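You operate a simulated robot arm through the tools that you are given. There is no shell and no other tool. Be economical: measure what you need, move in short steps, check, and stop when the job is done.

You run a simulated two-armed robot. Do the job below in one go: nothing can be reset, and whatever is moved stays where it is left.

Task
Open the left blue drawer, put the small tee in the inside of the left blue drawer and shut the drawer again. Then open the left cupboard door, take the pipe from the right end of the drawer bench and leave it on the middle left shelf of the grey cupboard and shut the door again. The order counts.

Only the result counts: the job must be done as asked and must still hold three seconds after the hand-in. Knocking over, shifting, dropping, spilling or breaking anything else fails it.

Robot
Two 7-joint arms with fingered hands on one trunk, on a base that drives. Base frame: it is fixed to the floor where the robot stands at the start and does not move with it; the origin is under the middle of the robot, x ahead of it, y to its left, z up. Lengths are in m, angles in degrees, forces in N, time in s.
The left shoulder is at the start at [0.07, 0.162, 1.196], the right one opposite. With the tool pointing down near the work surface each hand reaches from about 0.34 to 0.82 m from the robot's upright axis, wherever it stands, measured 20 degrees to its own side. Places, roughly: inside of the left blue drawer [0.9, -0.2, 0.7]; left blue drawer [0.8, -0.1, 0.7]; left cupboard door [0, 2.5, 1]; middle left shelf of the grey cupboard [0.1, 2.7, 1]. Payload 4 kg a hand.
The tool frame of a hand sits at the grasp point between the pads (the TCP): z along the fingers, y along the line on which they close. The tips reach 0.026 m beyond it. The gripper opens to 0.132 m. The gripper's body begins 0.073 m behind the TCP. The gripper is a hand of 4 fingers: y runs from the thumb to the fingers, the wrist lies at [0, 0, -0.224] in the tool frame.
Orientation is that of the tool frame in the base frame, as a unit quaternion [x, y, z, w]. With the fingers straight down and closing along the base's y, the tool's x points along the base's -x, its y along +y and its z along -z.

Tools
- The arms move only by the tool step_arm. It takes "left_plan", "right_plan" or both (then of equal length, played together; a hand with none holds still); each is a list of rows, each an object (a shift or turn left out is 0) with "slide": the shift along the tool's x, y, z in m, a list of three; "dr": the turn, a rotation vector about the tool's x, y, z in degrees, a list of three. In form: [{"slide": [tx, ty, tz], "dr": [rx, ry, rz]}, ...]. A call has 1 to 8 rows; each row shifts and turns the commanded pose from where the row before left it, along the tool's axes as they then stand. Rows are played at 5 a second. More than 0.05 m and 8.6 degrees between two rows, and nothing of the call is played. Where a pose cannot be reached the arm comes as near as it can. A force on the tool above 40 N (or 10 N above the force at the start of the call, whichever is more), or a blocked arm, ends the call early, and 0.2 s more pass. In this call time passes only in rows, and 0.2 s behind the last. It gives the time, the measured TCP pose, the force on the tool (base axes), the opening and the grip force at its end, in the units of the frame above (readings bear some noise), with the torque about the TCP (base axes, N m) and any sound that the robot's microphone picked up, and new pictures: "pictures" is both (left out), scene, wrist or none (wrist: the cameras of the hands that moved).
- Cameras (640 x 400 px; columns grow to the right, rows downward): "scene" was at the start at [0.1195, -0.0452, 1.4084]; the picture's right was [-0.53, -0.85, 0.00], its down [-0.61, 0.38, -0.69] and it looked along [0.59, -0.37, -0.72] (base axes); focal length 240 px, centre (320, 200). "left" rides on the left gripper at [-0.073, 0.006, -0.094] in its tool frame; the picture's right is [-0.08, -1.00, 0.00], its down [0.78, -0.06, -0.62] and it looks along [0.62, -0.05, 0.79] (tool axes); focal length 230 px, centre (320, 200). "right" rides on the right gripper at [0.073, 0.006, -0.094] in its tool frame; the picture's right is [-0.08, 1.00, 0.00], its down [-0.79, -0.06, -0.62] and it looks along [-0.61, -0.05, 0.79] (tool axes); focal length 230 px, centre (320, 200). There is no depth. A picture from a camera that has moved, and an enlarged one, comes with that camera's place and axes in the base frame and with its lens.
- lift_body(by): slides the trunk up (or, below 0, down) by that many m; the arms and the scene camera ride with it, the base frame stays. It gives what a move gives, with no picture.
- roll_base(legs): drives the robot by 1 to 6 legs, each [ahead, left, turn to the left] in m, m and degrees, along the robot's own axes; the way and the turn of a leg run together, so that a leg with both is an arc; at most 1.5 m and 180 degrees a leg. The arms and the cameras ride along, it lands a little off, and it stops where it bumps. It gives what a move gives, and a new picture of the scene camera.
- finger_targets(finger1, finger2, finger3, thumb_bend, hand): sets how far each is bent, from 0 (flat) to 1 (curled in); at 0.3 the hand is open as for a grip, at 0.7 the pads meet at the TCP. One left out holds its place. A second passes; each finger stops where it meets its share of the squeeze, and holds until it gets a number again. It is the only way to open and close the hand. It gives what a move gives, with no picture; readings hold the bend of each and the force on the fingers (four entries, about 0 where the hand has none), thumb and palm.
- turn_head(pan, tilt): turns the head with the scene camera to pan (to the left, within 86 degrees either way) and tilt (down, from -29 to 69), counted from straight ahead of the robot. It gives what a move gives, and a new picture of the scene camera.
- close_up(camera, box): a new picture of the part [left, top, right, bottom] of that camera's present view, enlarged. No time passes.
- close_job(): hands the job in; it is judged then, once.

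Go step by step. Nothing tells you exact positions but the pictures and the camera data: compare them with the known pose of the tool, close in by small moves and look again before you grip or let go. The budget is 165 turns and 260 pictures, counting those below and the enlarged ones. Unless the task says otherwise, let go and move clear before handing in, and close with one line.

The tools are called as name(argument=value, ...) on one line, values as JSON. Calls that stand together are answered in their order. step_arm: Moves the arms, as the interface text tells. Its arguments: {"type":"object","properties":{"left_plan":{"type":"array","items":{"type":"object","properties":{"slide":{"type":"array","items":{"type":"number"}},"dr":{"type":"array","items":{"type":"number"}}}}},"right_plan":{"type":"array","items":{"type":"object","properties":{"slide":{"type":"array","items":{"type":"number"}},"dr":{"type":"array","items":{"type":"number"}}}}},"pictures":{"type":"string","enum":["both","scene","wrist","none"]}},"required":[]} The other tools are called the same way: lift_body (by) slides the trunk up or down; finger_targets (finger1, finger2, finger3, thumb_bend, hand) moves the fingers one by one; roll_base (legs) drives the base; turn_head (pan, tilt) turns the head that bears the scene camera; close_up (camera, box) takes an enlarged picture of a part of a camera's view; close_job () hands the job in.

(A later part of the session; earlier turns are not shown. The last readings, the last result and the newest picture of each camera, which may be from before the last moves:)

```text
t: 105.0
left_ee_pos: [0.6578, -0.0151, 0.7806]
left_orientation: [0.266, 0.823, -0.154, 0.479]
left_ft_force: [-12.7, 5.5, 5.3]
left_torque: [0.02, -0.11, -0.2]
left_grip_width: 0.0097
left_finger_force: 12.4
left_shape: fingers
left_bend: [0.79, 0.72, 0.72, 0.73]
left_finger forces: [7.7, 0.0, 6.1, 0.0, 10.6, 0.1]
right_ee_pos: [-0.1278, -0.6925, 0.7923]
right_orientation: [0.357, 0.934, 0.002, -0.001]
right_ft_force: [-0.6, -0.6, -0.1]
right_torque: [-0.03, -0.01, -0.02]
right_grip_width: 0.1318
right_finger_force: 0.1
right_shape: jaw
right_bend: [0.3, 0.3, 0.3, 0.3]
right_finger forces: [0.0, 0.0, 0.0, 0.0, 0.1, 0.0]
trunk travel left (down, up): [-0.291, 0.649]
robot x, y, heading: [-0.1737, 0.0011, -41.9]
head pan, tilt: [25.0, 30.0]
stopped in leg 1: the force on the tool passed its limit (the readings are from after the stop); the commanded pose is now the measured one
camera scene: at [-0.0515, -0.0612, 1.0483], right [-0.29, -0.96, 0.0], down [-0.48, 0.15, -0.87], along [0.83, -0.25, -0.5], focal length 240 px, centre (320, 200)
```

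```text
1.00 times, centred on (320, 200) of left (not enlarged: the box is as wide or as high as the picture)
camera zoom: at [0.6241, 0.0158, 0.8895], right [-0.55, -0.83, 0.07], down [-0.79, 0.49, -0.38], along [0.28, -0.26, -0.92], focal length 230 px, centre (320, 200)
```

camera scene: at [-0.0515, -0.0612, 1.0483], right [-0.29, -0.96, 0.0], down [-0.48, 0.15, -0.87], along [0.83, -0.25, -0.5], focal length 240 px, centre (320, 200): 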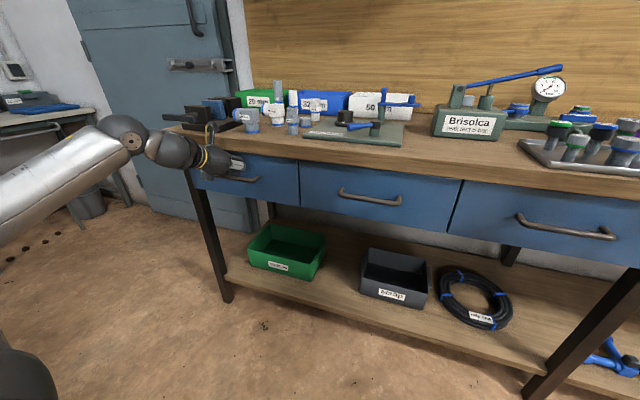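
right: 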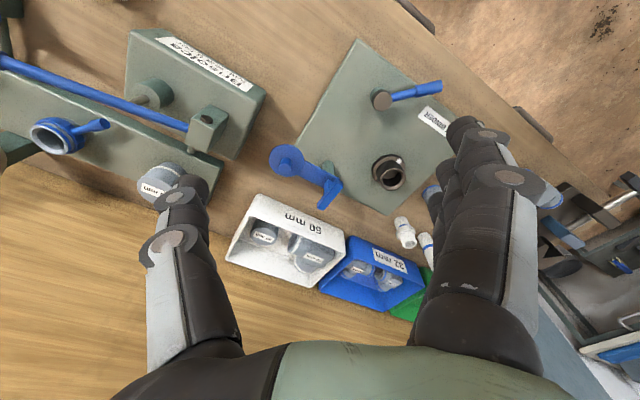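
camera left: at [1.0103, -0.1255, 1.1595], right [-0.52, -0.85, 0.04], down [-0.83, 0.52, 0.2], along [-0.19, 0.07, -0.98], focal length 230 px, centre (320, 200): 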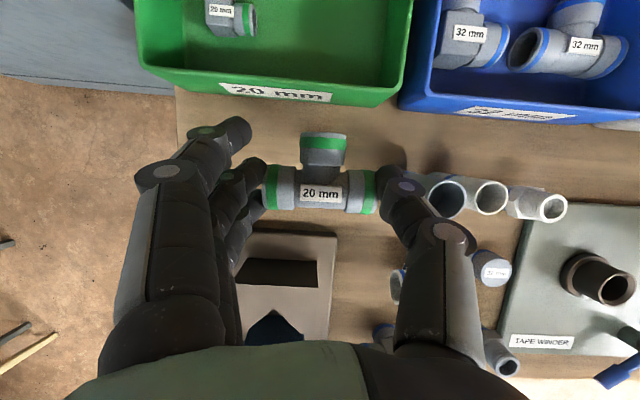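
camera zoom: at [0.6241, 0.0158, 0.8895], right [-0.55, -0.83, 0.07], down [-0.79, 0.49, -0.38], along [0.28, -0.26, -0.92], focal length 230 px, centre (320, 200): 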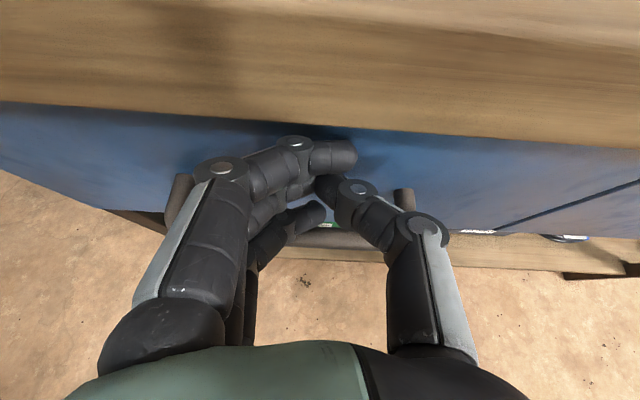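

The push ended in firm resistance and the front looks flush. I back off and inspect.

roll_base(legs=[[-0.2, -0.03, 0]])

close_up(camera="scene", box=[170, 100, 430, 230])

close_up(camera="left", box=[0, 0, 640, 400])

```text
t: 106.6
left_ee_pos: [0.4891, 0.0994, 0.7809]
left_orientation: [0.263, 0.823, -0.152, 0.48]
left_ft_force: [3.5, 2.9, 17.6]
left_torque: [-0.28, -0.59, -0.21]
left_grip_width: 0.009
left_finger_force: 16.0
left_shape: fingers
left_bend: [0.78, 0.71, 0.71, 0.72]
left_finger forces: [13.1, 0.0, 19.9, 0.1, 0.1, 0.0]
right_ee_pos: [-0.2943, -0.5802, 0.7928]
right_orientation: [0.357, 0.934, 0.001, -0.001]
right_ft_force: [0.0, -0.2, 0.3]
right_torque: [-0.03, 0.0, 0.02]
right_grip_width: 0.1318
right_finger_force: 0.1
right_shape: jaw
right_bend: [0.3, 0.3, 0.3, 0.3]
right_finger forces: [0.0, 0.0, 0.0, 0.1, 0.0, 0.0]
trunk travel left (down, up): [-0.291, 0.649]
robot x, y, heading: [-0.3437, 0.114, -42.1]
head pan, tilt: [25.0, 30.0]
camera scene: at [-0.221, 0.0519, 1.0484], right [-0.29, -0.96, 0.0], down [-0.48, 0.14, -0.87], along [0.83, -0.25, -0.5], focal length 240 px, centre (320, 200)
```

scene: 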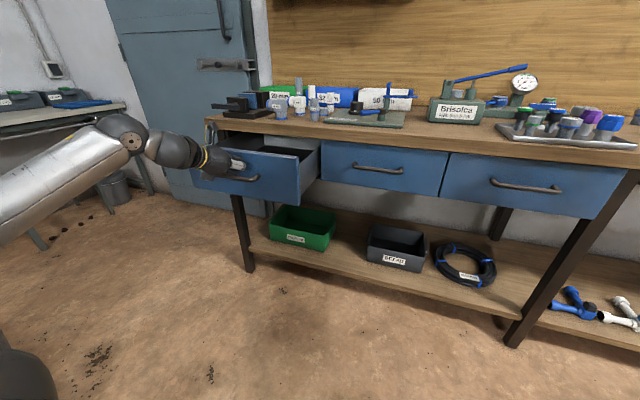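

```text
2.46 times, centred on (300, 165) of scene
camera zoom: at [-0.221, 0.0519, 1.0484], right [-0.29, -0.96, 0.0], down [-0.48, 0.14, -0.87], along [0.83, -0.25, -0.5], focal length 591 px, centre (369, 286)
```

zoom: 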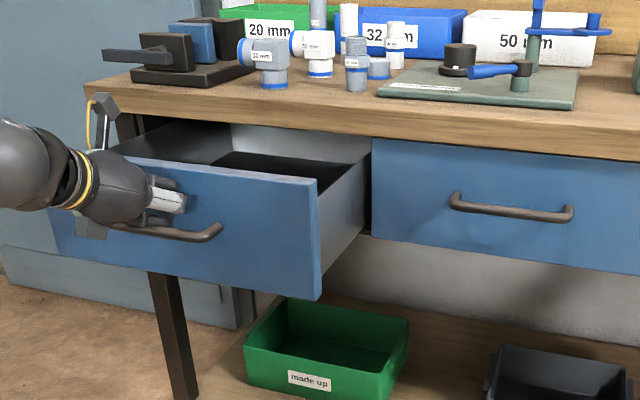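

```text
1.00 times, centred on (320, 200) of left (not enlarged: the box is as wide or as high as the picture)
camera zoom: at [0.4549, 0.1318, 0.8898], right [-0.55, -0.83, 0.07], down [-0.79, 0.49, -0.38], along [0.28, -0.26, -0.92], focal length 230 px, centre (320, 200)
```

zoom: 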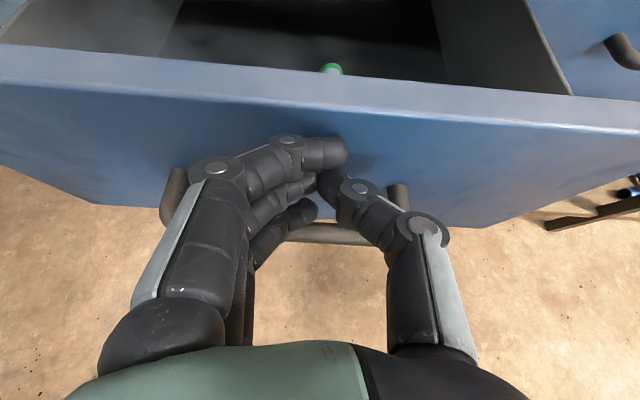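

A finger caught behind the handle bar and pulled it open again. I'll unhook upward, back off, and push instead on the panel just right of the handle.

lift_body(by=0.035)

close_up(camera="left", box=[100, 80, 520, 320])

roll_base(legs=[[-0.1, -0.0125, 0], [0.014, -0.115, 0]])

```text
t: 107.4
left_ee_pos: [0.4908, 0.0997, 0.8143]
left_orientation: [0.262, 0.824, -0.152, 0.479]
left_ft_force: [0.5, 1.0, -0.2]
left_torque: [0.02, 0.01, -0.01]
left_grip_width: 0.0107
left_finger_force: 0.0
left_shape: fingers
left_bend: [0.72, 0.71, 0.72, 0.72]
left_finger forces: [0.0, 0.0, 0.0, 0.1, 0.1, 0.1]
right_ee_pos: [-0.2937, -0.5805, 0.8283]
right_orientation: [0.357, 0.934, 0.001, -0.001]
right_ft_force: [0.2, 0.2, -0.5]
right_torque: [0.01, 0.03, 0.0]
right_grip_width: 0.132
right_finger_force: 0.1
right_shape: jaw
right_bend: [0.3, 0.3, 0.3, 0.3]
right_finger forces: [0.0, 0.0, 0.0, 0.1, 0.1, 0.0]
trunk travel left (down, up): [-0.326, 0.614]
robot x, y, heading: [-0.3448, 0.1078, -41.7]
head pan, tilt: [25.0, 30.0]
```

```text
1.52 times, centred on (310, 200) of left
camera zoom: at [0.4569, 0.1312, 0.9226], right [-0.55, -0.83, 0.07], down [-0.79, 0.49, -0.38], along [0.28, -0.26, -0.92], focal length 351 px, centre (335, 200)
```

zoom: 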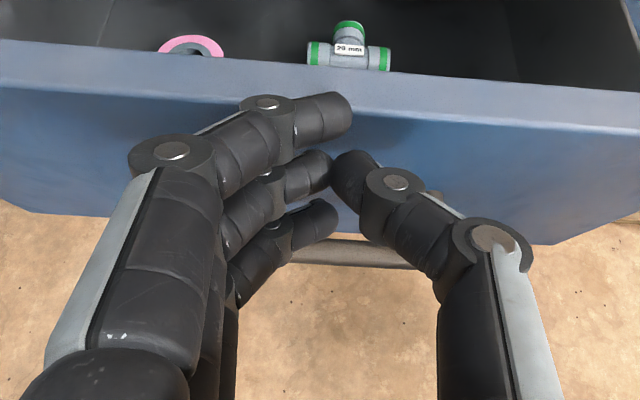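

```text
t: 109.3
left_ee_pos: [0.3434, 0.0639, 0.8147]
left_orientation: [0.262, 0.824, -0.152, 0.479]
left_ft_force: [-0.4, 0.2, 0.0]
left_torque: [-0.01, -0.01, 0.03]
left_grip_width: 0.0106
left_finger_force: 0.0
left_shape: fingers
left_bend: [0.72, 0.71, 0.72, 0.72]
left_finger forces: [0.1, 0.0, 0.0, 0.1, 0.1, 0.1]
right_ee_pos: [-0.4404, -0.6195, 0.8272]
right_orientation: [0.355, 0.935, 0.002, -0.001]
right_ft_force: [-0.6, 0.2, 0.3]
right_torque: [-0.03, -0.03, 0.0]
right_grip_width: 0.1319
right_finger_force: 0.1
right_shape: jaw
right_bend: [0.3, 0.3, 0.3, 0.3]
right_finger forces: [0.0, 0.1, 0.0, 0.0, 0.0, 0.1]
trunk travel left (down, up): [-0.326, 0.614]
robot x, y, heading: [-0.4925, 0.0774, -41.8]
head pan, tilt: [25.0, 30.0]
camera scene: at [-0.366, 0.0138, 1.083], right [-0.29, -0.96, 0.0], down [-0.48, 0.15, -0.87], along [0.83, -0.25, -0.5], focal length 240 px, centre (320, 200)
```

scene: 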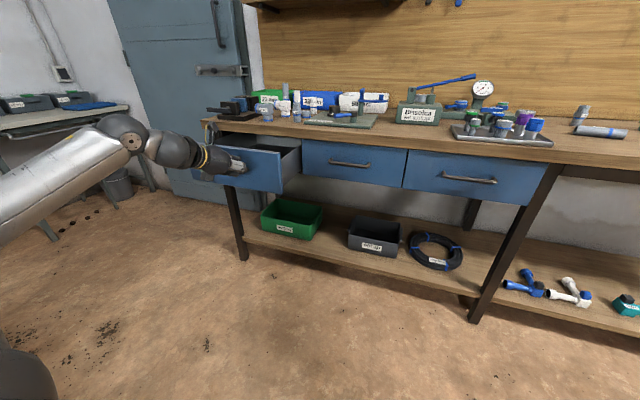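

lift_body(by=-0.065)

roll_base(legs=[[0.18, 0.02, 0]])

close_up(camera="left", box=[0, 0, 640, 400])

```text
t: 110.4
left_ee_pos: [0.344, 0.0648, 0.7483]
left_orientation: [0.262, 0.824, -0.153, 0.479]
left_ft_force: [-1.2, -1.0, -0.1]
left_torque: [0.0, 0.0, 0.01]
left_grip_width: 0.0105
left_finger_force: 0.0
left_shape: fingers
left_bend: [0.72, 0.71, 0.72, 0.72]
left_finger forces: [0.0, 0.0, 0.1, 0.0, 0.0, 0.1]
right_ee_pos: [-0.4412, -0.6177, 0.7635]
right_orientation: [0.355, 0.935, 0.002, -0.001]
right_ft_force: [-0.1, 0.3, -0.1]
right_torque: [-0.01, 0.02, 0.02]
right_grip_width: 0.1318
right_finger_force: 0.1
right_shape: jaw
right_bend: [0.3, 0.3, 0.3, 0.3]
right_finger forces: [0.0, 0.0, 0.1, 0.0, 0.0, 0.1]
trunk travel left (down, up): [-0.261, 0.679]
robot x, y, heading: [-0.4872, 0.0754, -41.7]
head pan, tilt: [25.0, 30.0]
```

```text
t: 111.9
left_ee_pos: [0.4919, -0.0363, 0.7483]
left_orientation: [0.26, 0.825, -0.152, 0.479]
left_ft_force: [-0.2, -0.4, -0.3]
left_torque: [-0.01, 0.02, 0.0]
left_grip_width: 0.0107
left_finger_force: 0.1
left_shape: fingers
left_bend: [0.72, 0.71, 0.72, 0.72]
left_finger forces: [0.0, 0.0, 0.0, 0.0, 0.0, 0.1]
right_ee_pos: [-0.2895, -0.7222, 0.7629]
right_orientation: [0.354, 0.935, 0.002, -0.002]
right_ft_force: [0.9, 0.4, -0.6]
right_torque: [0.02, -0.02, 0.01]
right_grip_width: 0.1319
right_finger_force: 0.1
right_shape: jaw
right_bend: [0.3, 0.3, 0.3, 0.3]
right_finger forces: [0.0, 0.0, 0.0, 0.1, 0.0, 0.0]
trunk travel left (down, up): [-0.261, 0.679]
robot x, y, heading: [-0.342, -0.0288, -41.3]
head pan, tilt: [25.0, 30.0]
camera scene: at [-0.2176, -0.0893, 1.0178], right [-0.28, -0.96, 0.0], down [-0.48, 0.14, -0.87], along [0.83, -0.25, -0.5], focal length 240 px, centre (320, 200)
```

scene: 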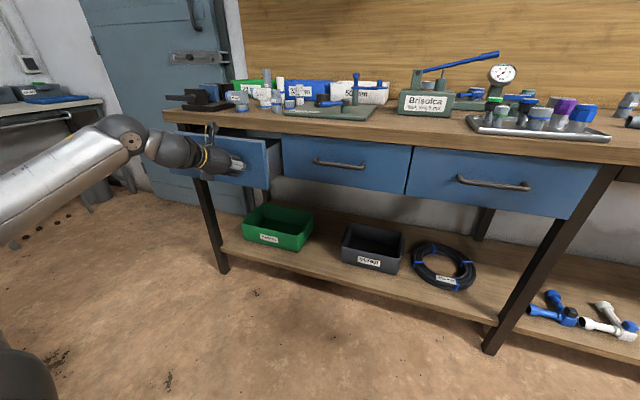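

```text
1.00 times, centred on (320, 200) of left (not enlarged: the box is as wide or as high as the picture)
camera zoom: at [0.4576, -0.0056, 0.8573], right [-0.54, -0.84, 0.07], down [-0.79, 0.48, -0.38], along [0.28, -0.26, -0.92], focal length 230 px, centre (320, 200)
```

zoom: 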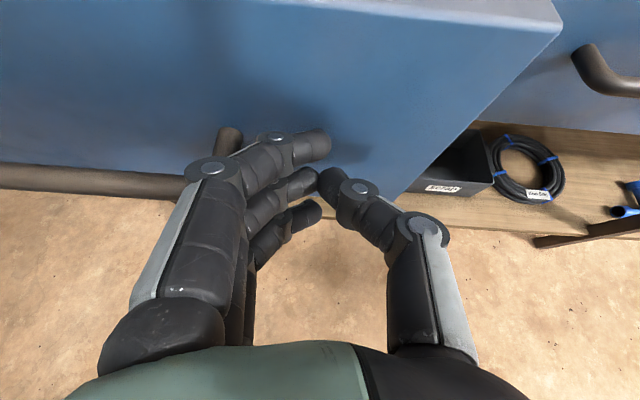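

roll_base(legs=[[0.11, 0.005, 0]])

roll_base(legs=[[0.05, 0.003, 0]])

close_up(camera="left", box=[0, 0, 640, 400])

```text
t: 113.1
left_ee_pos: [0.5782, -0.1085, 0.748]
left_orientation: [0.261, 0.824, -0.152, 0.479]
left_ft_force: [0.5, -0.1, 0.1]
left_torque: [0.02, 0.01, -0.03]
left_grip_width: 0.0104
left_finger_force: 0.0
left_shape: fingers
left_bend: [0.72, 0.71, 0.72, 0.72]
left_finger forces: [0.0, 0.0, 0.1, 0.1, 0.0, 0.0]
right_ee_pos: [-0.2022, -0.7932, 0.7632]
right_orientation: [0.354, 0.935, 0.002, -0.002]
right_ft_force: [-0.1, -0.6, 0.4]
right_torque: [0.0, 0.0, 0.02]
right_grip_width: 0.132
right_finger_force: 0.1
right_shape: jaw
right_bend: [0.3, 0.3, 0.3, 0.3]
right_finger forces: [0.0, 0.0, 0.0, 0.0, 0.0, 0.0]
trunk travel left (down, up): [-0.261, 0.679]
robot x, y, heading: [-0.2559, -0.0923, -41.5]
head pan, tilt: [25.0, 30.0]
camera scene: at [-0.1305, -0.1598, 1.0178], right [-0.28, -0.96, 0.0], down [-0.48, 0.14, -0.87], along [0.83, -0.25, -0.5], focal length 240 px, centre (320, 200)
```

scene: 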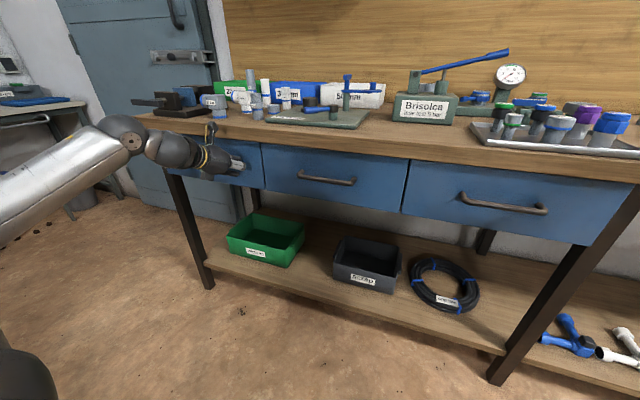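

```text
t: 114.0
left_ee_pos: [0.5898, -0.1087, 0.7457]
left_orientation: [0.259, 0.829, -0.145, 0.474]
left_ft_force: [-18.0, 9.4, 5.5]
left_torque: [-0.09, -0.09, -0.2]
left_grip_width: 0.0104
left_finger_force: 9.4
left_shape: fingers
left_bend: [0.8, 0.72, 0.72, 0.73]
left_finger forces: [6.8, 0.0, 0.1, 0.0, 13.2, 0.0]
right_ee_pos: [-0.1826, -0.8035, 0.7645]
right_orientation: [0.35, 0.937, 0.002, 0.0]
right_ft_force: [-0.4, -0.1, 0.3]
right_torque: [0.0, -0.02, 0.02]
right_grip_width: 0.1318
right_finger_force: 0.0
right_shape: jaw
right_bend: [0.3, 0.3, 0.3, 0.3]
right_finger forces: [0.1, 0.0, 0.0, 0.0, 0.0, 0.0]
trunk travel left (down, up): [-0.261, 0.679]
robot x, y, heading: [-0.2397, -0.1141, -41.2]
head pan, tilt: [25.0, 30.0]
stopped in leg 1: the force on the tool passed its limit (the readings are from after the stop); the commanded pose is now the measured one
camera scene: at [-0.1161, -0.1711, 1.0184], right [-0.28, -0.96, 0.0], down [-0.48, 0.14, -0.87], along [0.83, -0.24, -0.5], focal length 240 px, centre (320, 200)
```

scene: 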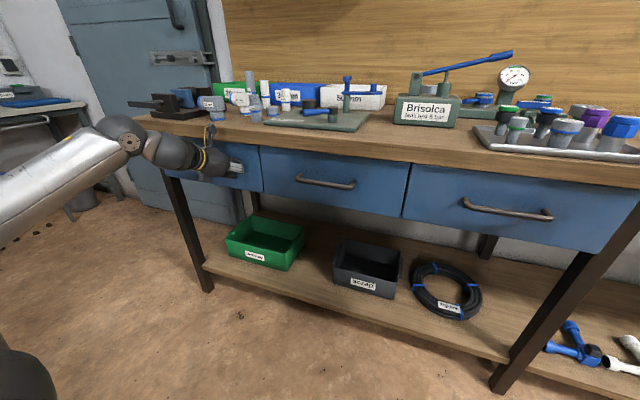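

```text
1.00 times, centred on (320, 200) of left (not enlarged: the box is as wide or as high as the picture)
camera zoom: at [0.5581, -0.0795, 0.8547], right [-0.53, -0.84, 0.06], down [-0.8, 0.48, -0.36], along [0.27, -0.24, -0.93], focal length 230 px, centre (320, 200)
```

zoom: 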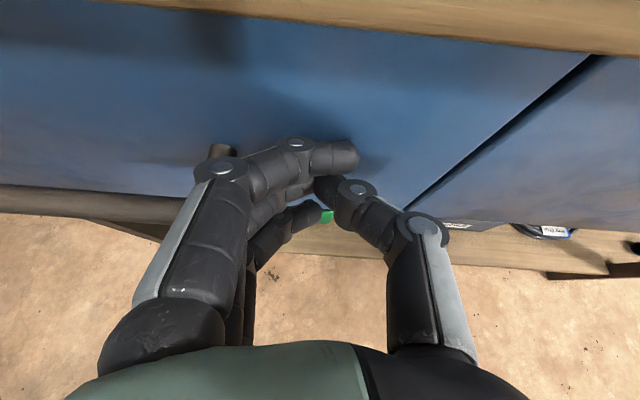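

The drawer front is flush with its neighbour. I back off straight and check.

roll_base(legs=[[-0.25, -0.06, 0]])

close_up(camera="scene", box=[150, 90, 450, 240])

```text
t: 115.8
left_ee_pos: [0.3669, 0.0091, 0.7434]
left_orientation: [0.259, 0.83, -0.145, 0.472]
left_ft_force: [-0.9, -0.5, -0.4]
left_torque: [-0.01, 0.01, 0.02]
left_grip_width: 0.0109
left_finger_force: 0.1
left_shape: fingers
left_bend: [0.72, 0.71, 0.72, 0.72]
left_finger forces: [0.1, 0.0, 0.0, 0.0, 0.0, 0.0]
right_ee_pos: [-0.4059, -0.6871, 0.763]
right_orientation: [0.35, 0.937, 0.001, -0.001]
right_ft_force: [-0.7, 0.6, -0.8]
right_torque: [-0.02, -0.02, 0.0]
right_grip_width: 0.1321
right_finger_force: 0.1
right_shape: jaw
right_bend: [0.3, 0.3, 0.3, 0.3]
right_finger forces: [0.1, 0.1, 0.0, 0.0, 0.1, 0.0]
trunk travel left (down, up): [-0.261, 0.679]
robot x, y, heading: [-0.4648, 0.0091, -41.2]
head pan, tilt: [25.0, 30.0]
camera scene: at [-0.3391, -0.0535, 1.0181], right [-0.28, -0.96, 0.0], down [-0.48, 0.14, -0.87], along [0.83, -0.24, -0.5], focal length 240 px, centre (320, 200)
```

scene: 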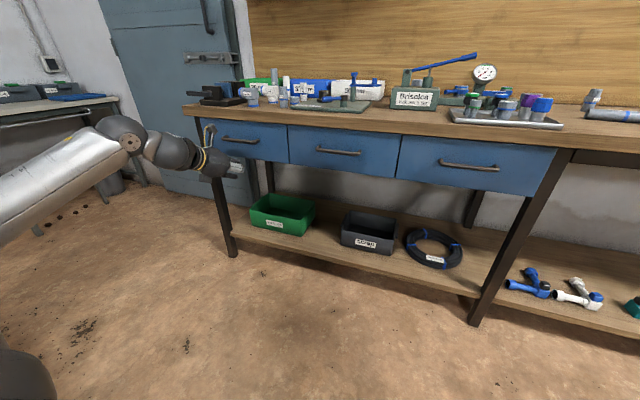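

```text
2.13 times, centred on (300, 165) of scene
camera zoom: at [-0.3391, -0.0535, 1.0181], right [-0.28, -0.96, 0.0], down [-0.48, 0.14, -0.87], along [0.83, -0.24, -0.5], focal length 512 px, centre (363, 275)
```

zoom: 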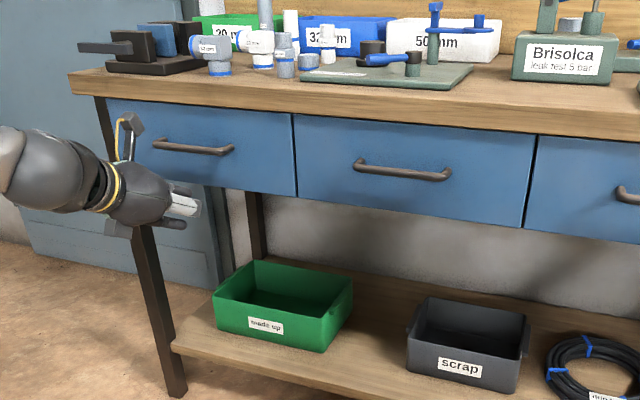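

Drawer is shut with the tee inside. Next the cupboard: I raise the trunk, back away, and turn to face it.

lift_body(by=0.4)

roll_base(legs=[[-0.3, 0, 0], [0, 0, 96]])

turn_head(pan=0, tilt=20)

```text
t: 119.6
left_ee_pos: [0.368, 0.0097, 1.1425]
left_orientation: [0.259, 0.83, -0.145, 0.472]
left_ft_force: [0.7, 1.0, -0.6]
left_torque: [0.0, 0.0, -0.02]
left_grip_width: 0.0105
left_finger_force: 0.0
left_shape: fingers
left_bend: [0.72, 0.71, 0.72, 0.72]
left_finger forces: [0.0, 0.0, 0.0, 0.0, 0.0, 0.0]
right_ee_pos: [-0.4049, -0.6864, 1.1618]
right_orientation: [0.35, 0.937, 0.002, -0.001]
right_ft_force: [-0.1, -0.4, -0.1]
right_torque: [0.02, 0.0, -0.03]
right_grip_width: 0.132
right_finger_force: 0.0
right_shape: jaw
right_bend: [0.3, 0.3, 0.3, 0.3]
right_finger forces: [0.0, 0.0, 0.1, 0.0, 0.0, 0.1]
trunk travel left (down, up): [-0.661, 0.279]
robot x, y, heading: [-0.4645, 0.0047, -41.2]
head pan, tilt: [25.0, 30.0]
```

```text
t: 125.7
left_ee_pos: [-0.7701, 1.0343, 1.1437]
left_orientation: [-0.439, 0.751, 0.251, 0.425]
left_ft_force: [0.1, 0.4, -0.4]
left_torque: [0.02, -0.02, 0.05]
left_grip_width: 0.0102
left_finger_force: 0.0
left_shape: fingers
left_bend: [0.72, 0.71, 0.72, 0.72]
left_finger forces: [0.0, 0.1, 0.0, 0.1, 0.0, 0.1]
right_ee_pos: [-0.0068, 0.3267, 1.1625]
right_orientation: [-0.455, 0.891, 0.0, -0.002]
right_ft_force: [0.1, -0.2, 0.5]
right_torque: [0.0, 0.01, 0.01]
right_grip_width: 0.1318
right_finger_force: 0.1
right_shape: jaw
right_bend: [0.3, 0.3, 0.3, 0.3]
right_finger forces: [0.0, 0.1, 0.0, 0.0, 0.1, 0.1]
trunk travel left (down, up): [-0.661, 0.279]
robot x, y, heading: [-0.6916, 0.2051, 54.1]
head pan, tilt: [25.0, 30.0]
camera scene: at [-0.6448, 0.3322, 1.418], right [0.98, -0.19, 0.0], down [-0.09, -0.49, -0.87], along [0.16, 0.85, -0.5], focal length 240 px, centre (320, 200)
```

scene: 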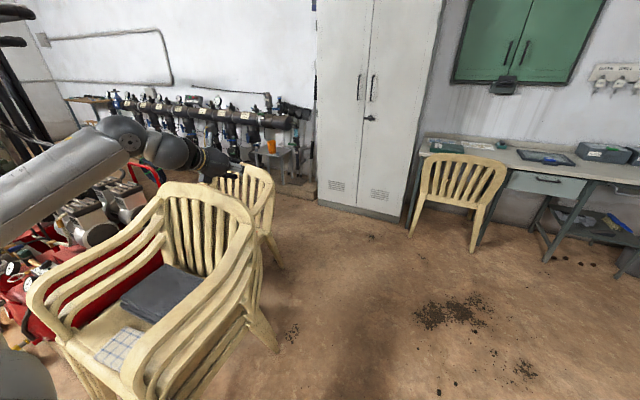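

```text
t: 126.6
left_ee_pos: [-0.7705, 1.0337, 1.1412]
left_orientation: [-0.439, 0.751, 0.251, 0.425]
left_ft_force: [-0.4, 0.3, 0.2]
left_torque: [-0.04, -0.01, 0.02]
left_grip_width: 0.0104
left_finger_force: 0.1
left_shape: fingers
left_bend: [0.72, 0.71, 0.72, 0.72]
left_finger forces: [0.1, 0.0, 0.0, 0.0, 0.1, 0.0]
right_ee_pos: [-0.0061, 0.3273, 1.1629]
right_orientation: [-0.455, 0.89, 0.0, -0.002]
right_ft_force: [0.7, 0.2, 0.1]
right_torque: [0.0, -0.04, 0.01]
right_grip_width: 0.1318
right_finger_force: 0.1
right_shape: jaw
right_bend: [0.3, 0.3, 0.3, 0.3]
right_finger forces: [0.0, 0.1, 0.0, 0.1, 0.0, 0.0]
trunk travel left (down, up): [-0.661, 0.279]
robot x, y, heading: [-0.6957, 0.2031, 54.3]
head pan, tilt: [0.0, 20.0]
camera scene: at [-0.6074, 0.3189, 1.434], right [0.81, -0.59, 0.0], down [-0.2, -0.28, -0.94], along [0.55, 0.76, -0.34], focal length 240 px, centre (320, 200)
```

scene: 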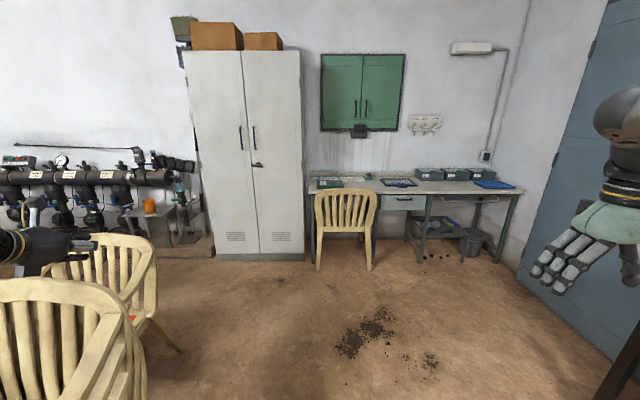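

The cupboard's left handle is about 2 m ahead at z≈1.25, and the left hand is nearly in line with it. I raise slightly, open the hand and drive ahead along the clear lane.

lift_body(by=0.1)

finger_targets(hand="left", finger1=0.42, finger2=0.42, finger3=0.42, thumb_bend=0.42)

roll_base(legs=[[0.6, 0.02, 0.5], [0.6, 0.0, 0]])

turn_head(pan=25, tilt=15)

```text
t: 127.9
left_ee_pos: [-0.7698, 1.0337, 1.241]
left_orientation: [-0.439, 0.75, 0.251, 0.425]
left_ft_force: [0.3, 0.6, -0.5]
left_torque: [0.01, 0.05, 0.02]
left_grip_width: 0.0103
left_finger_force: 0.2
left_shape: fingers
left_bend: [0.72, 0.71, 0.72, 0.72]
left_finger forces: [0.0, 0.0, 0.0, 0.0, 0.0, 0.1]
right_ee_pos: [-0.0068, 0.3262, 1.2631]
right_orientation: [-0.455, 0.89, 0.0, -0.002]
right_ft_force: [-0.1, 0.0, -0.2]
right_torque: [0.01, 0.02, -0.04]
right_grip_width: 0.132
right_finger_force: 0.0
right_shape: jaw
right_bend: [0.3, 0.3, 0.3, 0.3]
right_finger forces: [0.1, 0.0, 0.0, 0.0, 0.1, 0.0]
trunk travel left (down, up): [-0.761, 0.179]
robot x, y, heading: [-0.6934, 0.2027, 54.1]
head pan, tilt: [0.0, 20.0]
```

```text
t: 128.9
left_ee_pos: [-0.7709, 1.0327, 1.2425]
left_orientation: [-0.439, 0.751, 0.251, 0.425]
left_ft_force: [-0.7, 0.4, 1.2]
left_torque: [-0.01, 0.02, -0.01]
left_grip_width: 0.0964
left_finger_force: 0.0
left_shape: fingers
left_bend: [0.42, 0.42, 0.42, 0.42]
left_finger forces: [0.0, 0.1, 0.0, 0.1, 0.1, 0.1]
right_ee_pos: [-0.008, 0.3276, 1.2632]
right_orientation: [-0.455, 0.89, 0.0, -0.003]
right_ft_force: [-0.6, -0.3, -0.1]
right_torque: [-0.01, -0.01, -0.03]
right_grip_width: 0.1318
right_finger_force: 0.1
right_shape: jaw
right_bend: [0.3, 0.3, 0.3, 0.3]
right_finger forces: [0.1, 0.0, 0.0, 0.0, 0.0, 0.0]
trunk travel left (down, up): [-0.761, 0.179]
robot x, y, heading: [-0.6924, 0.2069, 54.1]
head pan, tilt: [0.0, 20.0]
```

```text
t: 135.3
left_ee_pos: [-0.0494, 2.019, 1.2423]
left_orientation: [-0.431, 0.755, 0.247, 0.428]
left_ft_force: [-0.2, 0.3, -0.2]
left_torque: [0.01, 0.0, -0.01]
left_grip_width: 0.0965
left_finger_force: 0.1
left_shape: fingers
left_bend: [0.42, 0.42, 0.42, 0.42]
left_finger forces: [0.0, 0.0, 0.1, 0.0, 0.0, 0.1]
right_ee_pos: [0.6975, 1.2929, 1.2648]
right_orientation: [-0.446, 0.895, 0.0, -0.002]
right_ft_force: [1.0, -0.3, 0.4]
right_torque: [0.02, 0.01, 0.02]
right_grip_width: 0.1321
right_finger_force: 0.0
right_shape: jaw
right_bend: [0.3, 0.3, 0.3, 0.3]
right_finger forces: [0.0, 0.1, 0.1, 0.0, 0.1, 0.0]
trunk travel left (down, up): [-0.761, 0.179]
robot x, y, heading: [0.0114, 1.189, 52.7]
head pan, tilt: [0.0, 20.0]
camera scene: at [0.0965, 1.2999, 1.5342], right [0.8, -0.6, 0.0], down [-0.21, -0.27, -0.94], along [0.57, 0.75, -0.34], focal length 240 px, centre (320, 200)
```

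scene: 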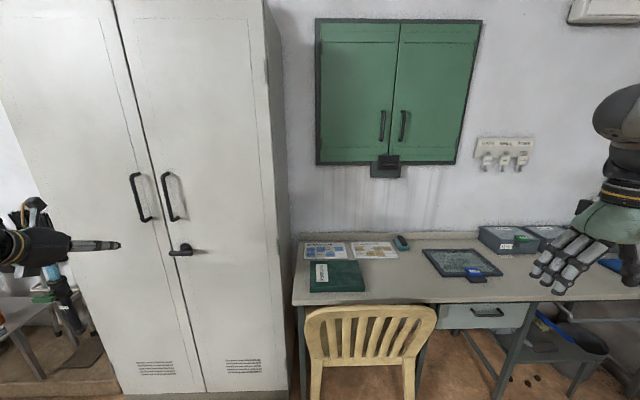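

```text
t: 136.2
left_ee_pos: [-0.0497, 2.0201, 1.2423]
left_orientation: [-0.43, 0.755, 0.247, 0.429]
left_ft_force: [-0.6, 0.3, -0.4]
left_torque: [-0.02, -0.03, -0.04]
left_grip_width: 0.0963
left_finger_force: 0.2
left_shape: fingers
left_bend: [0.42, 0.42, 0.42, 0.42]
left_finger forces: [0.0, 0.0, 0.0, 0.0, 0.1, 0.0]
right_ee_pos: [0.6984, 1.2953, 1.2622]
right_orientation: [-0.445, 0.896, 0.0, -0.002]
right_ft_force: [0.6, -0.4, -0.2]
right_torque: [0.03, -0.01, -0.01]
right_grip_width: 0.1318
right_finger_force: 0.1
right_shape: jaw
right_bend: [0.3, 0.3, 0.3, 0.3]
right_finger forces: [0.0, 0.1, 0.1, 0.0, 0.1, 0.1]
trunk travel left (down, up): [-0.761, 0.179]
robot x, y, heading: [0.008, 1.1865, 53.0]
head pan, tilt: [25.0, 15.0]
camera scene: at [0.0608, 1.3179, 1.5421], right [0.98, -0.21, 0.0], down [-0.06, -0.25, -0.97], along [0.2, 0.94, -0.26], focal length 240 px, centre (320, 200)
```

scene: 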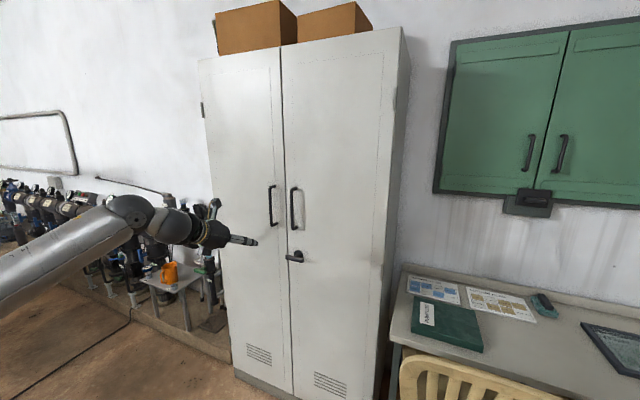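

Closer estimate: handle bar at lateral distance ~0.33 m ahead and ~0.09 m left of the hand. I drive most of it and check with the wrist camera.

roll_base(legs=[[0.2, 0.09, 1.5]])

close_up(camera="left", box=[0, 0, 640, 400])

```text
t: 137.9
left_ee_pos: [-0.0205, 2.2308, 1.2432]
left_orientation: [-0.438, 0.75, 0.252, 0.426]
left_ft_force: [0.6, 0.2, -0.1]
left_torque: [-0.02, -0.03, 0.01]
left_grip_width: 0.0965
left_finger_force: 0.1
left_shape: fingers
left_bend: [0.42, 0.42, 0.42, 0.42]
left_finger forces: [0.0, 0.0, 0.1, 0.1, 0.0, 0.0]
right_ee_pos: [0.7425, 1.5236, 1.2638]
right_orientation: [-0.456, 0.89, 0.0, -0.002]
right_ft_force: [-0.3, -0.4, 0.1]
right_torque: [0.01, -0.05, -0.02]
right_grip_width: 0.1319
right_finger_force: 0.0
right_shape: jaw
right_bend: [0.3, 0.3, 0.3, 0.3]
right_finger forces: [0.1, 0.0, 0.1, 0.1, 0.1, 0.1]
trunk travel left (down, up): [-0.761, 0.179]
robot x, y, heading: [0.0539, 1.4055, 54.0]
head pan, tilt: [25.0, 15.0]
camera scene: at [0.1058, 1.5322, 1.5424], right [0.98, -0.19, 0.0], down [-0.05, -0.25, -0.97], along [0.18, 0.95, -0.26], focal length 240 px, centre (320, 200)
```

scene: 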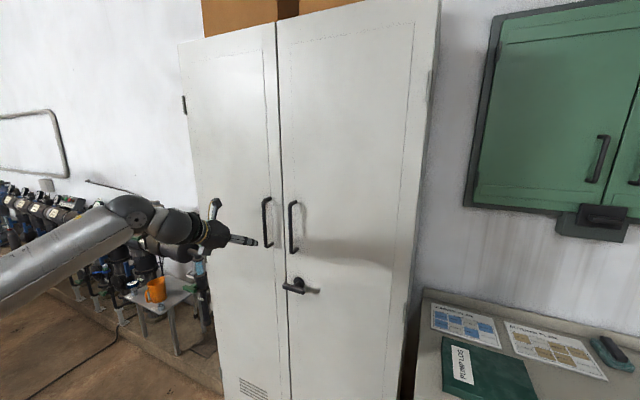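

```text
1.00 times, centred on (320, 200) of left (not enlarged: the box is as wide or as high as the picture)
camera zoom: at [-0.0468, 2.1972, 1.3536], right [0.89, -0.45, 0.06], down [-0.4, -0.84, -0.36], along [0.22, 0.29, -0.93], focal length 230 px, centre (320, 200)
```

zoom: 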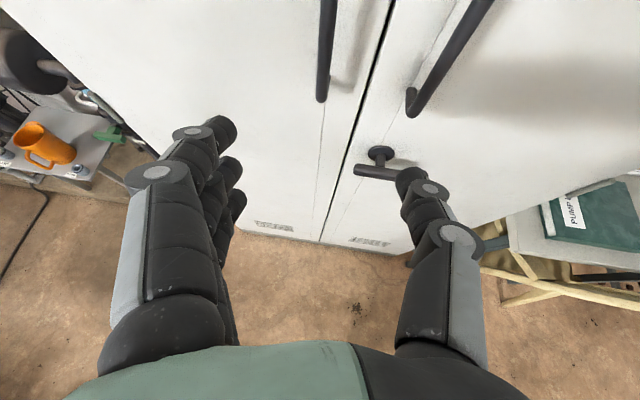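

The bar lines up within 1 cm. I advance 12 cm.

roll_base(legs=[[0.11, 0.012, 0]])

close_up(camera="left", box=[0, 0, 640, 400])

close_up(camera="scene", box=[190, 170, 350, 310])

```text
t: 139.1
left_ee_pos: [0.036, 2.3264, 1.2432]
left_orientation: [-0.436, 0.751, 0.25, 0.427]
left_ft_force: [0.3, -0.1, -0.8]
left_torque: [0.0, 0.0, 0.02]
left_grip_width: 0.0963
left_finger_force: 0.1
left_shape: fingers
left_bend: [0.42, 0.42, 0.42, 0.42]
left_finger forces: [0.1, 0.0, 0.0, 0.0, 0.0, 0.0]
right_ee_pos: [0.797, 1.6157, 1.2636]
right_orientation: [-0.454, 0.891, 0.001, -0.002]
right_ft_force: [0.7, 0.3, -0.5]
right_torque: [-0.01, 0.02, 0.01]
right_grip_width: 0.1319
right_finger_force: 0.1
right_shape: jaw
right_bend: [0.3, 0.3, 0.3, 0.3]
right_finger forces: [0.0, 0.0, 0.1, 0.0, 0.1, 0.0]
trunk travel left (down, up): [-0.761, 0.179]
robot x, y, heading: [0.1131, 1.5014, 54.0]
head pan, tilt: [25.0, 15.0]
camera scene: at [0.1597, 1.6264, 1.5425], right [0.98, -0.19, 0.0], down [-0.05, -0.25, -0.97], along [0.19, 0.95, -0.26], focal length 240 px, centre (320, 200)
```

scene: 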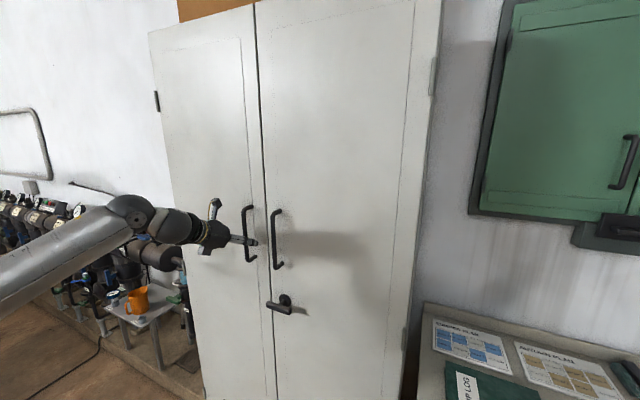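

```text
1.00 times, centred on (320, 200) of left (not enlarged: the box is as wide or as high as the picture)
camera zoom: at [0.0099, 2.292, 1.3537], right [0.89, -0.46, 0.06], down [-0.41, -0.84, -0.36], along [0.22, 0.29, -0.93], focal length 230 px, centre (320, 200)
```

zoom: 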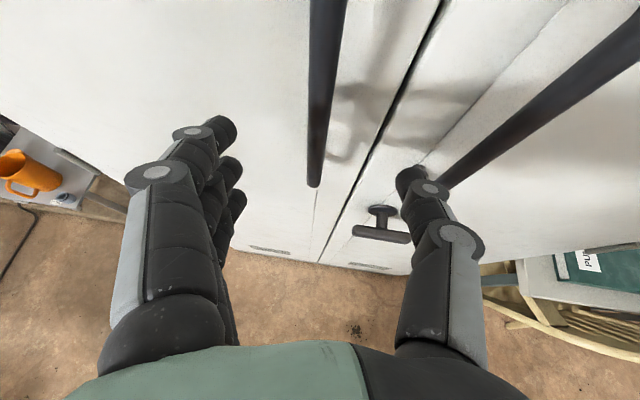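

```text
2.86 times, centred on (270, 240) of scene
camera zoom: at [0.1597, 1.6264, 1.5425], right [0.98, -0.19, 0.0], down [-0.05, -0.25, -0.97], along [0.19, 0.95, -0.26], focal length 686 px, centre (463, 86)
```

zoom: 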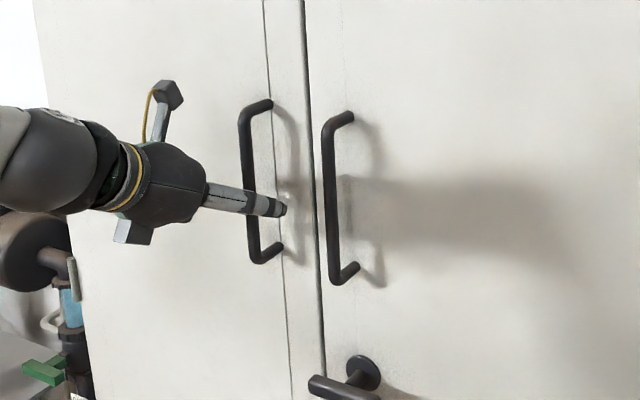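

roll_base(legs=[[0.042, 0.004, 0]])

close_up(camera="left", box=[0, 0, 640, 400])

```text
t: 140.0
left_ee_pos: [0.0545, 2.3568, 1.2474]
left_orientation: [-0.437, 0.749, 0.252, 0.428]
left_ft_force: [-0.3, -0.3, 0.0]
left_torque: [0.0, 0.0, -0.04]
left_grip_width: 0.0964
left_finger_force: 0.1
left_shape: fingers
left_bend: [0.42, 0.42, 0.42, 0.42]
left_finger forces: [0.0, 0.0, 0.1, 0.0, 0.0, 0.0]
right_ee_pos: [0.8144, 1.648, 1.2674]
right_orientation: [-0.453, 0.892, 0.002, 0.001]
right_ft_force: [0.4, -0.5, 0.7]
right_torque: [0.04, -0.05, -0.03]
right_grip_width: 0.132
right_finger_force: 0.0
right_shape: jaw
right_bend: [0.3, 0.3, 0.3, 0.3]
right_finger forces: [0.0, 0.0, 0.0, 0.1, 0.0, 0.0]
trunk travel left (down, up): [-0.761, 0.179]
robot x, y, heading: [0.1308, 1.5313, 53.9]
head pan, tilt: [25.0, 15.0]
camera scene: at [0.1777, 1.6572, 1.5431], right [0.98, -0.19, 0.0], down [-0.05, -0.25, -0.97], along [0.19, 0.95, -0.25], focal length 240 px, centre (320, 200)
```

scene: 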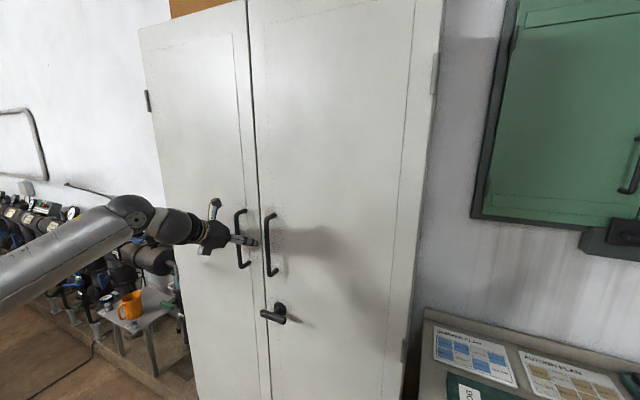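

```text
1.00 times, centred on (320, 200) of left (not enlarged: the box is as wide or as high as the picture)
camera zoom: at [0.0273, 2.3234, 1.3563], right [0.89, -0.46, 0.06], down [-0.4, -0.84, -0.36], along [0.22, 0.3, -0.93], focal length 230 px, centre (320, 200)
```

zoom: 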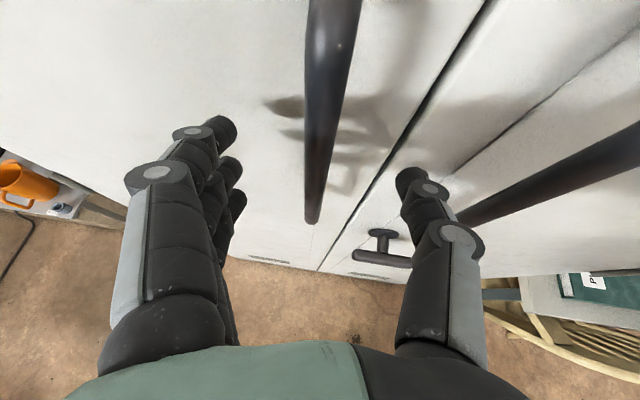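

roll_base(legs=[[0.014, 0.002, 0]])

finger_targets(hand="left", finger1=0.8, finger2=0.8, finger3=0.8, thumb_bend=0.8)

close_up(camera="left", box=[0, 0, 640, 400])

```text
t: 140.8
left_ee_pos: [0.0624, 2.3739, 1.2443]
left_orientation: [-0.437, 0.751, 0.251, 0.427]
left_ft_force: [0.4, -0.8, -0.5]
left_torque: [0.03, 0.0, 0.01]
left_grip_width: 0.0972
left_finger_force: 0.1
left_shape: fingers
left_bend: [0.42, 0.42, 0.42, 0.42]
left_finger forces: [0.0, 0.0, 0.0, 0.0, 0.0, 0.1]
right_ee_pos: [0.8237, 1.6626, 1.264]
right_orientation: [-0.453, 0.891, 0.002, -0.001]
right_ft_force: [0.2, -0.8, -0.1]
right_torque: [0.03, -0.01, 0.01]
right_grip_width: 0.132
right_finger_force: 0.0
right_shape: jaw
right_bend: [0.3, 0.3, 0.3, 0.3]
right_finger forces: [0.1, 0.1, 0.1, 0.0, 0.0, 0.0]
trunk travel left (down, up): [-0.761, 0.179]
robot x, y, heading: [0.1423, 1.5463, 53.9]
head pan, tilt: [25.0, 15.0]
camera scene: at [0.1872, 1.6738, 1.5425], right [0.98, -0.19, 0.0], down [-0.05, -0.25, -0.97], along [0.19, 0.95, -0.26], focal length 240 px, centre (320, 200)
```

scene: 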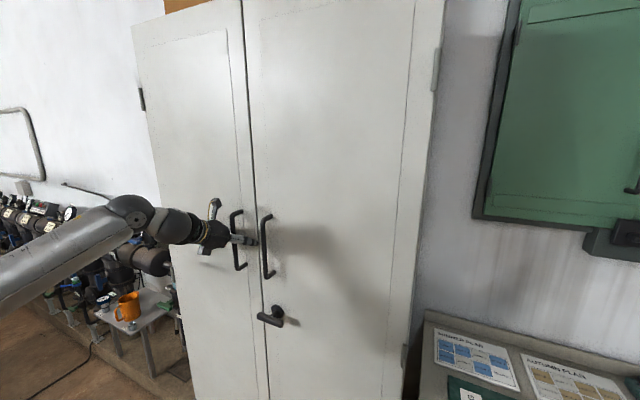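

```text
t: 141.8
left_ee_pos: [0.0639, 2.3773, 1.2411]
left_orientation: [-0.438, 0.751, 0.25, 0.426]
left_ft_force: [-1.8, 6.8, -3.2]
left_torque: [0.18, 0.11, -0.03]
left_grip_width: 0.0098
left_finger_force: 3.7
left_shape: fingers
left_bend: [0.8, 0.75, 0.71, 0.74]
left_finger forces: [0.0, 0.0, 8.1, 0.0, 0.1, 0.1]
right_ee_pos: [0.8247, 1.6668, 1.2628]
right_orientation: [-0.454, 0.891, 0.0, -0.002]
right_ft_force: [0.5, -0.2, 0.3]
right_torque: [-0.02, 0.04, 0.02]
right_grip_width: 0.1319
right_finger_force: 0.1
right_shape: jaw
right_bend: [0.3, 0.3, 0.3, 0.3]
right_finger forces: [0.1, 0.0, 0.0, 0.0, 0.0, 0.1]
trunk travel left (down, up): [-0.761, 0.179]
robot x, y, heading: [0.1395, 1.5502, 54.1]
head pan, tilt: [25.0, 15.0]
```

```text
1.00 times, centred on (320, 200) of left (not enlarged: the box is as wide or as high as the picture)
camera zoom: at [0.036, 2.3438, 1.3509], right [0.89, -0.46, 0.06], down [-0.4, -0.84, -0.36], along [0.22, 0.29, -0.93], focal length 230 px, centre (320, 200)
```

zoom: 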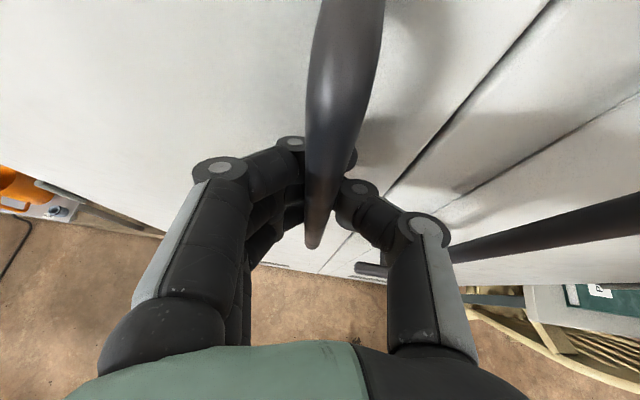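

The bar is hooked. I pull the door open along its arc with the base.

roll_base(legs=[[-0.1, 0.012, 0]])

roll_base(legs=[[-0.1, 0.038, 0]])

```text
t: 142.9
left_ee_pos: [-0.0054, 2.3088, 1.2419]
left_orientation: [-0.439, 0.75, 0.251, 0.427]
left_ft_force: [-13.8, 24.0, 6.4]
left_torque: [0.33, 0.3, -0.13]
left_grip_width: 0.0085
left_finger_force: 15.9
left_shape: fingers
left_bend: [0.79, 0.76, 0.69, 0.77]
left_finger forces: [5.5, 12.4, 13.5, 0.0, 0.0, 0.0]
right_ee_pos: [0.7561, 1.5978, 1.2638]
right_orientation: [-0.453, 0.892, 0.0, -0.002]
right_ft_force: [-0.9, -0.1, -0.2]
right_torque: [-0.02, -0.02, 0.0]
right_grip_width: 0.1318
right_finger_force: 0.1
right_shape: jaw
right_bend: [0.3, 0.3, 0.3, 0.3]
right_finger forces: [0.0, 0.0, 0.0, 0.0, 0.0, 0.0]
trunk travel left (down, up): [-0.761, 0.179]
robot x, y, heading: [0.0745, 1.4715, 53.7]
head pan, tilt: [25.0, 15.0]
camera scene: at [0.1194, 1.6095, 1.5418], right [0.98, -0.19, 0.0], down [-0.05, -0.26, -0.96], along [0.19, 0.95, -0.26], focal length 240 px, centre (320, 200)
```

scene: 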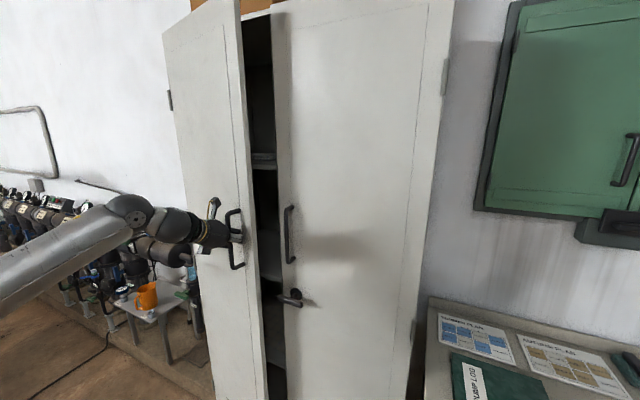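

```text
t: 144.0
left_ee_pos: [-0.0777, 2.2742, 1.2421]
left_orientation: [-0.446, 0.744, 0.257, 0.426]
left_ft_force: [-7.9, 22.2, -9.0]
left_torque: [0.23, 0.01, -0.27]
left_grip_width: 0.0088
left_finger_force: 9.7
left_shape: fingers
left_bend: [0.79, 0.76, 0.67, 0.78]
left_finger forces: [5.6, 0.0, 14.8, 0.0, 0.0, 0.0]
right_ee_pos: [0.6929, 1.5547, 1.2605]
right_orientation: [-0.452, 0.892, -0.001, -0.004]
right_ft_force: [-0.6, 0.1, 0.2]
right_torque: [0.02, -0.01, 0.02]
right_grip_width: 0.132
right_finger_force: 0.0
right_shape: jaw
right_bend: [0.3, 0.3, 0.3, 0.3]
right_finger forces: [0.0, 0.1, 0.0, 0.0, 0.1, 0.0]
trunk travel left (down, up): [-0.761, 0.179]
robot x, y, heading: [0.0047, 1.4314, 53.9]
head pan, tilt: [25.0, 15.0]
stopped in leg 1: the force on the tool passed its limit (the readings are from after the stop); the commanded pose is now the measured one
camera scene: at [0.0547, 1.569, 1.5413], right [0.98, -0.19, 0.0], down [-0.05, -0.26, -0.96], along [0.19, 0.95, -0.26], focal length 240 px, centre (320, 200)
```

scene: 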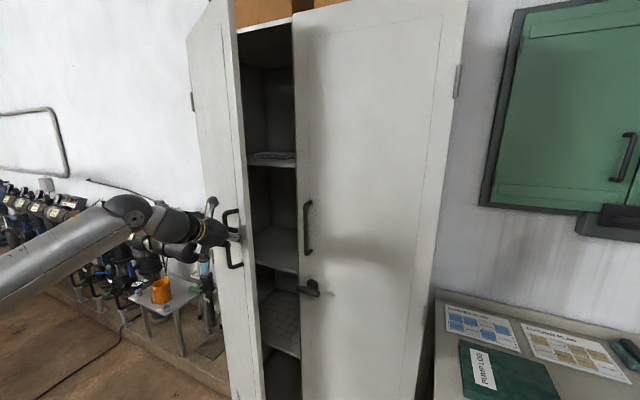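

The door is ~27° open. I continue along the arc with more leftward motion.

roll_base(legs=[[-0.06, 0.045, 0]])

close_up(camera="left", box=[0, 0, 640, 400])

```text
t: 145.1
left_ee_pos: [-0.1385, 2.2564, 1.2428]
left_orientation: [-0.442, 0.745, 0.257, 0.428]
left_ft_force: [-4.1, 35.9, -5.1]
left_torque: [0.26, 0.02, -0.47]
left_grip_width: 0.0082
left_finger_force: 20.3
left_shape: fingers
left_bend: [0.78, 0.75, 0.65, 0.78]
left_finger forces: [9.8, 13.3, 18.1, 0.0, 0.0, 0.0]
right_ee_pos: [0.6259, 1.5358, 1.2575]
right_orientation: [-0.452, 0.892, -0.003, -0.008]
right_ft_force: [0.9, 0.1, -0.5]
right_torque: [-0.01, 0.04, 0.0]
right_grip_width: 0.1319
right_finger_force: 0.0
right_shape: jaw
right_bend: [0.3, 0.3, 0.3, 0.3]
right_finger forces: [0.0, 0.0, 0.0, 0.0, 0.0, 0.0]
trunk travel left (down, up): [-0.761, 0.179]
robot x, y, heading: [-0.0676, 1.4118, 53.9]
head pan, tilt: [25.0, 15.0]
camera scene: at [-0.0109, 1.5522, 1.5406], right [0.98, -0.2, 0.0], down [-0.06, -0.26, -0.96], along [0.19, 0.94, -0.27], focal length 240 px, centre (320, 200)
```

scene: 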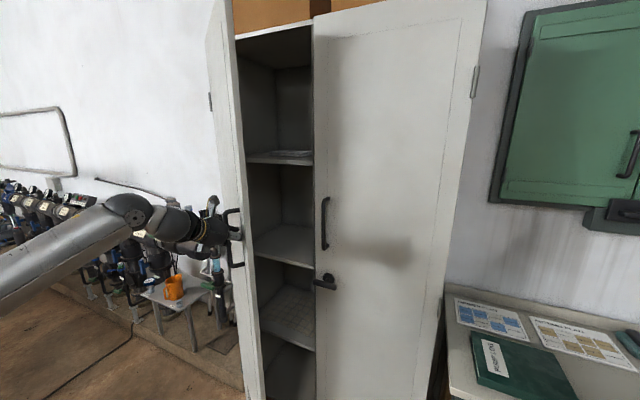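

```text
1.00 times, centred on (320, 200) of left (not enlarged: the box is as wide or as high as the picture)
camera zoom: at [-0.1651, 2.2197, 1.3524], right [0.89, -0.44, 0.06], down [-0.39, -0.84, -0.37], along [0.22, 0.3, -0.93], focal length 230 px, centre (320, 200)
```

zoom: 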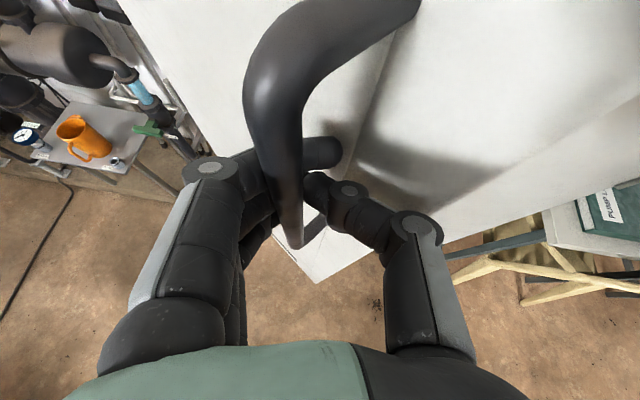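

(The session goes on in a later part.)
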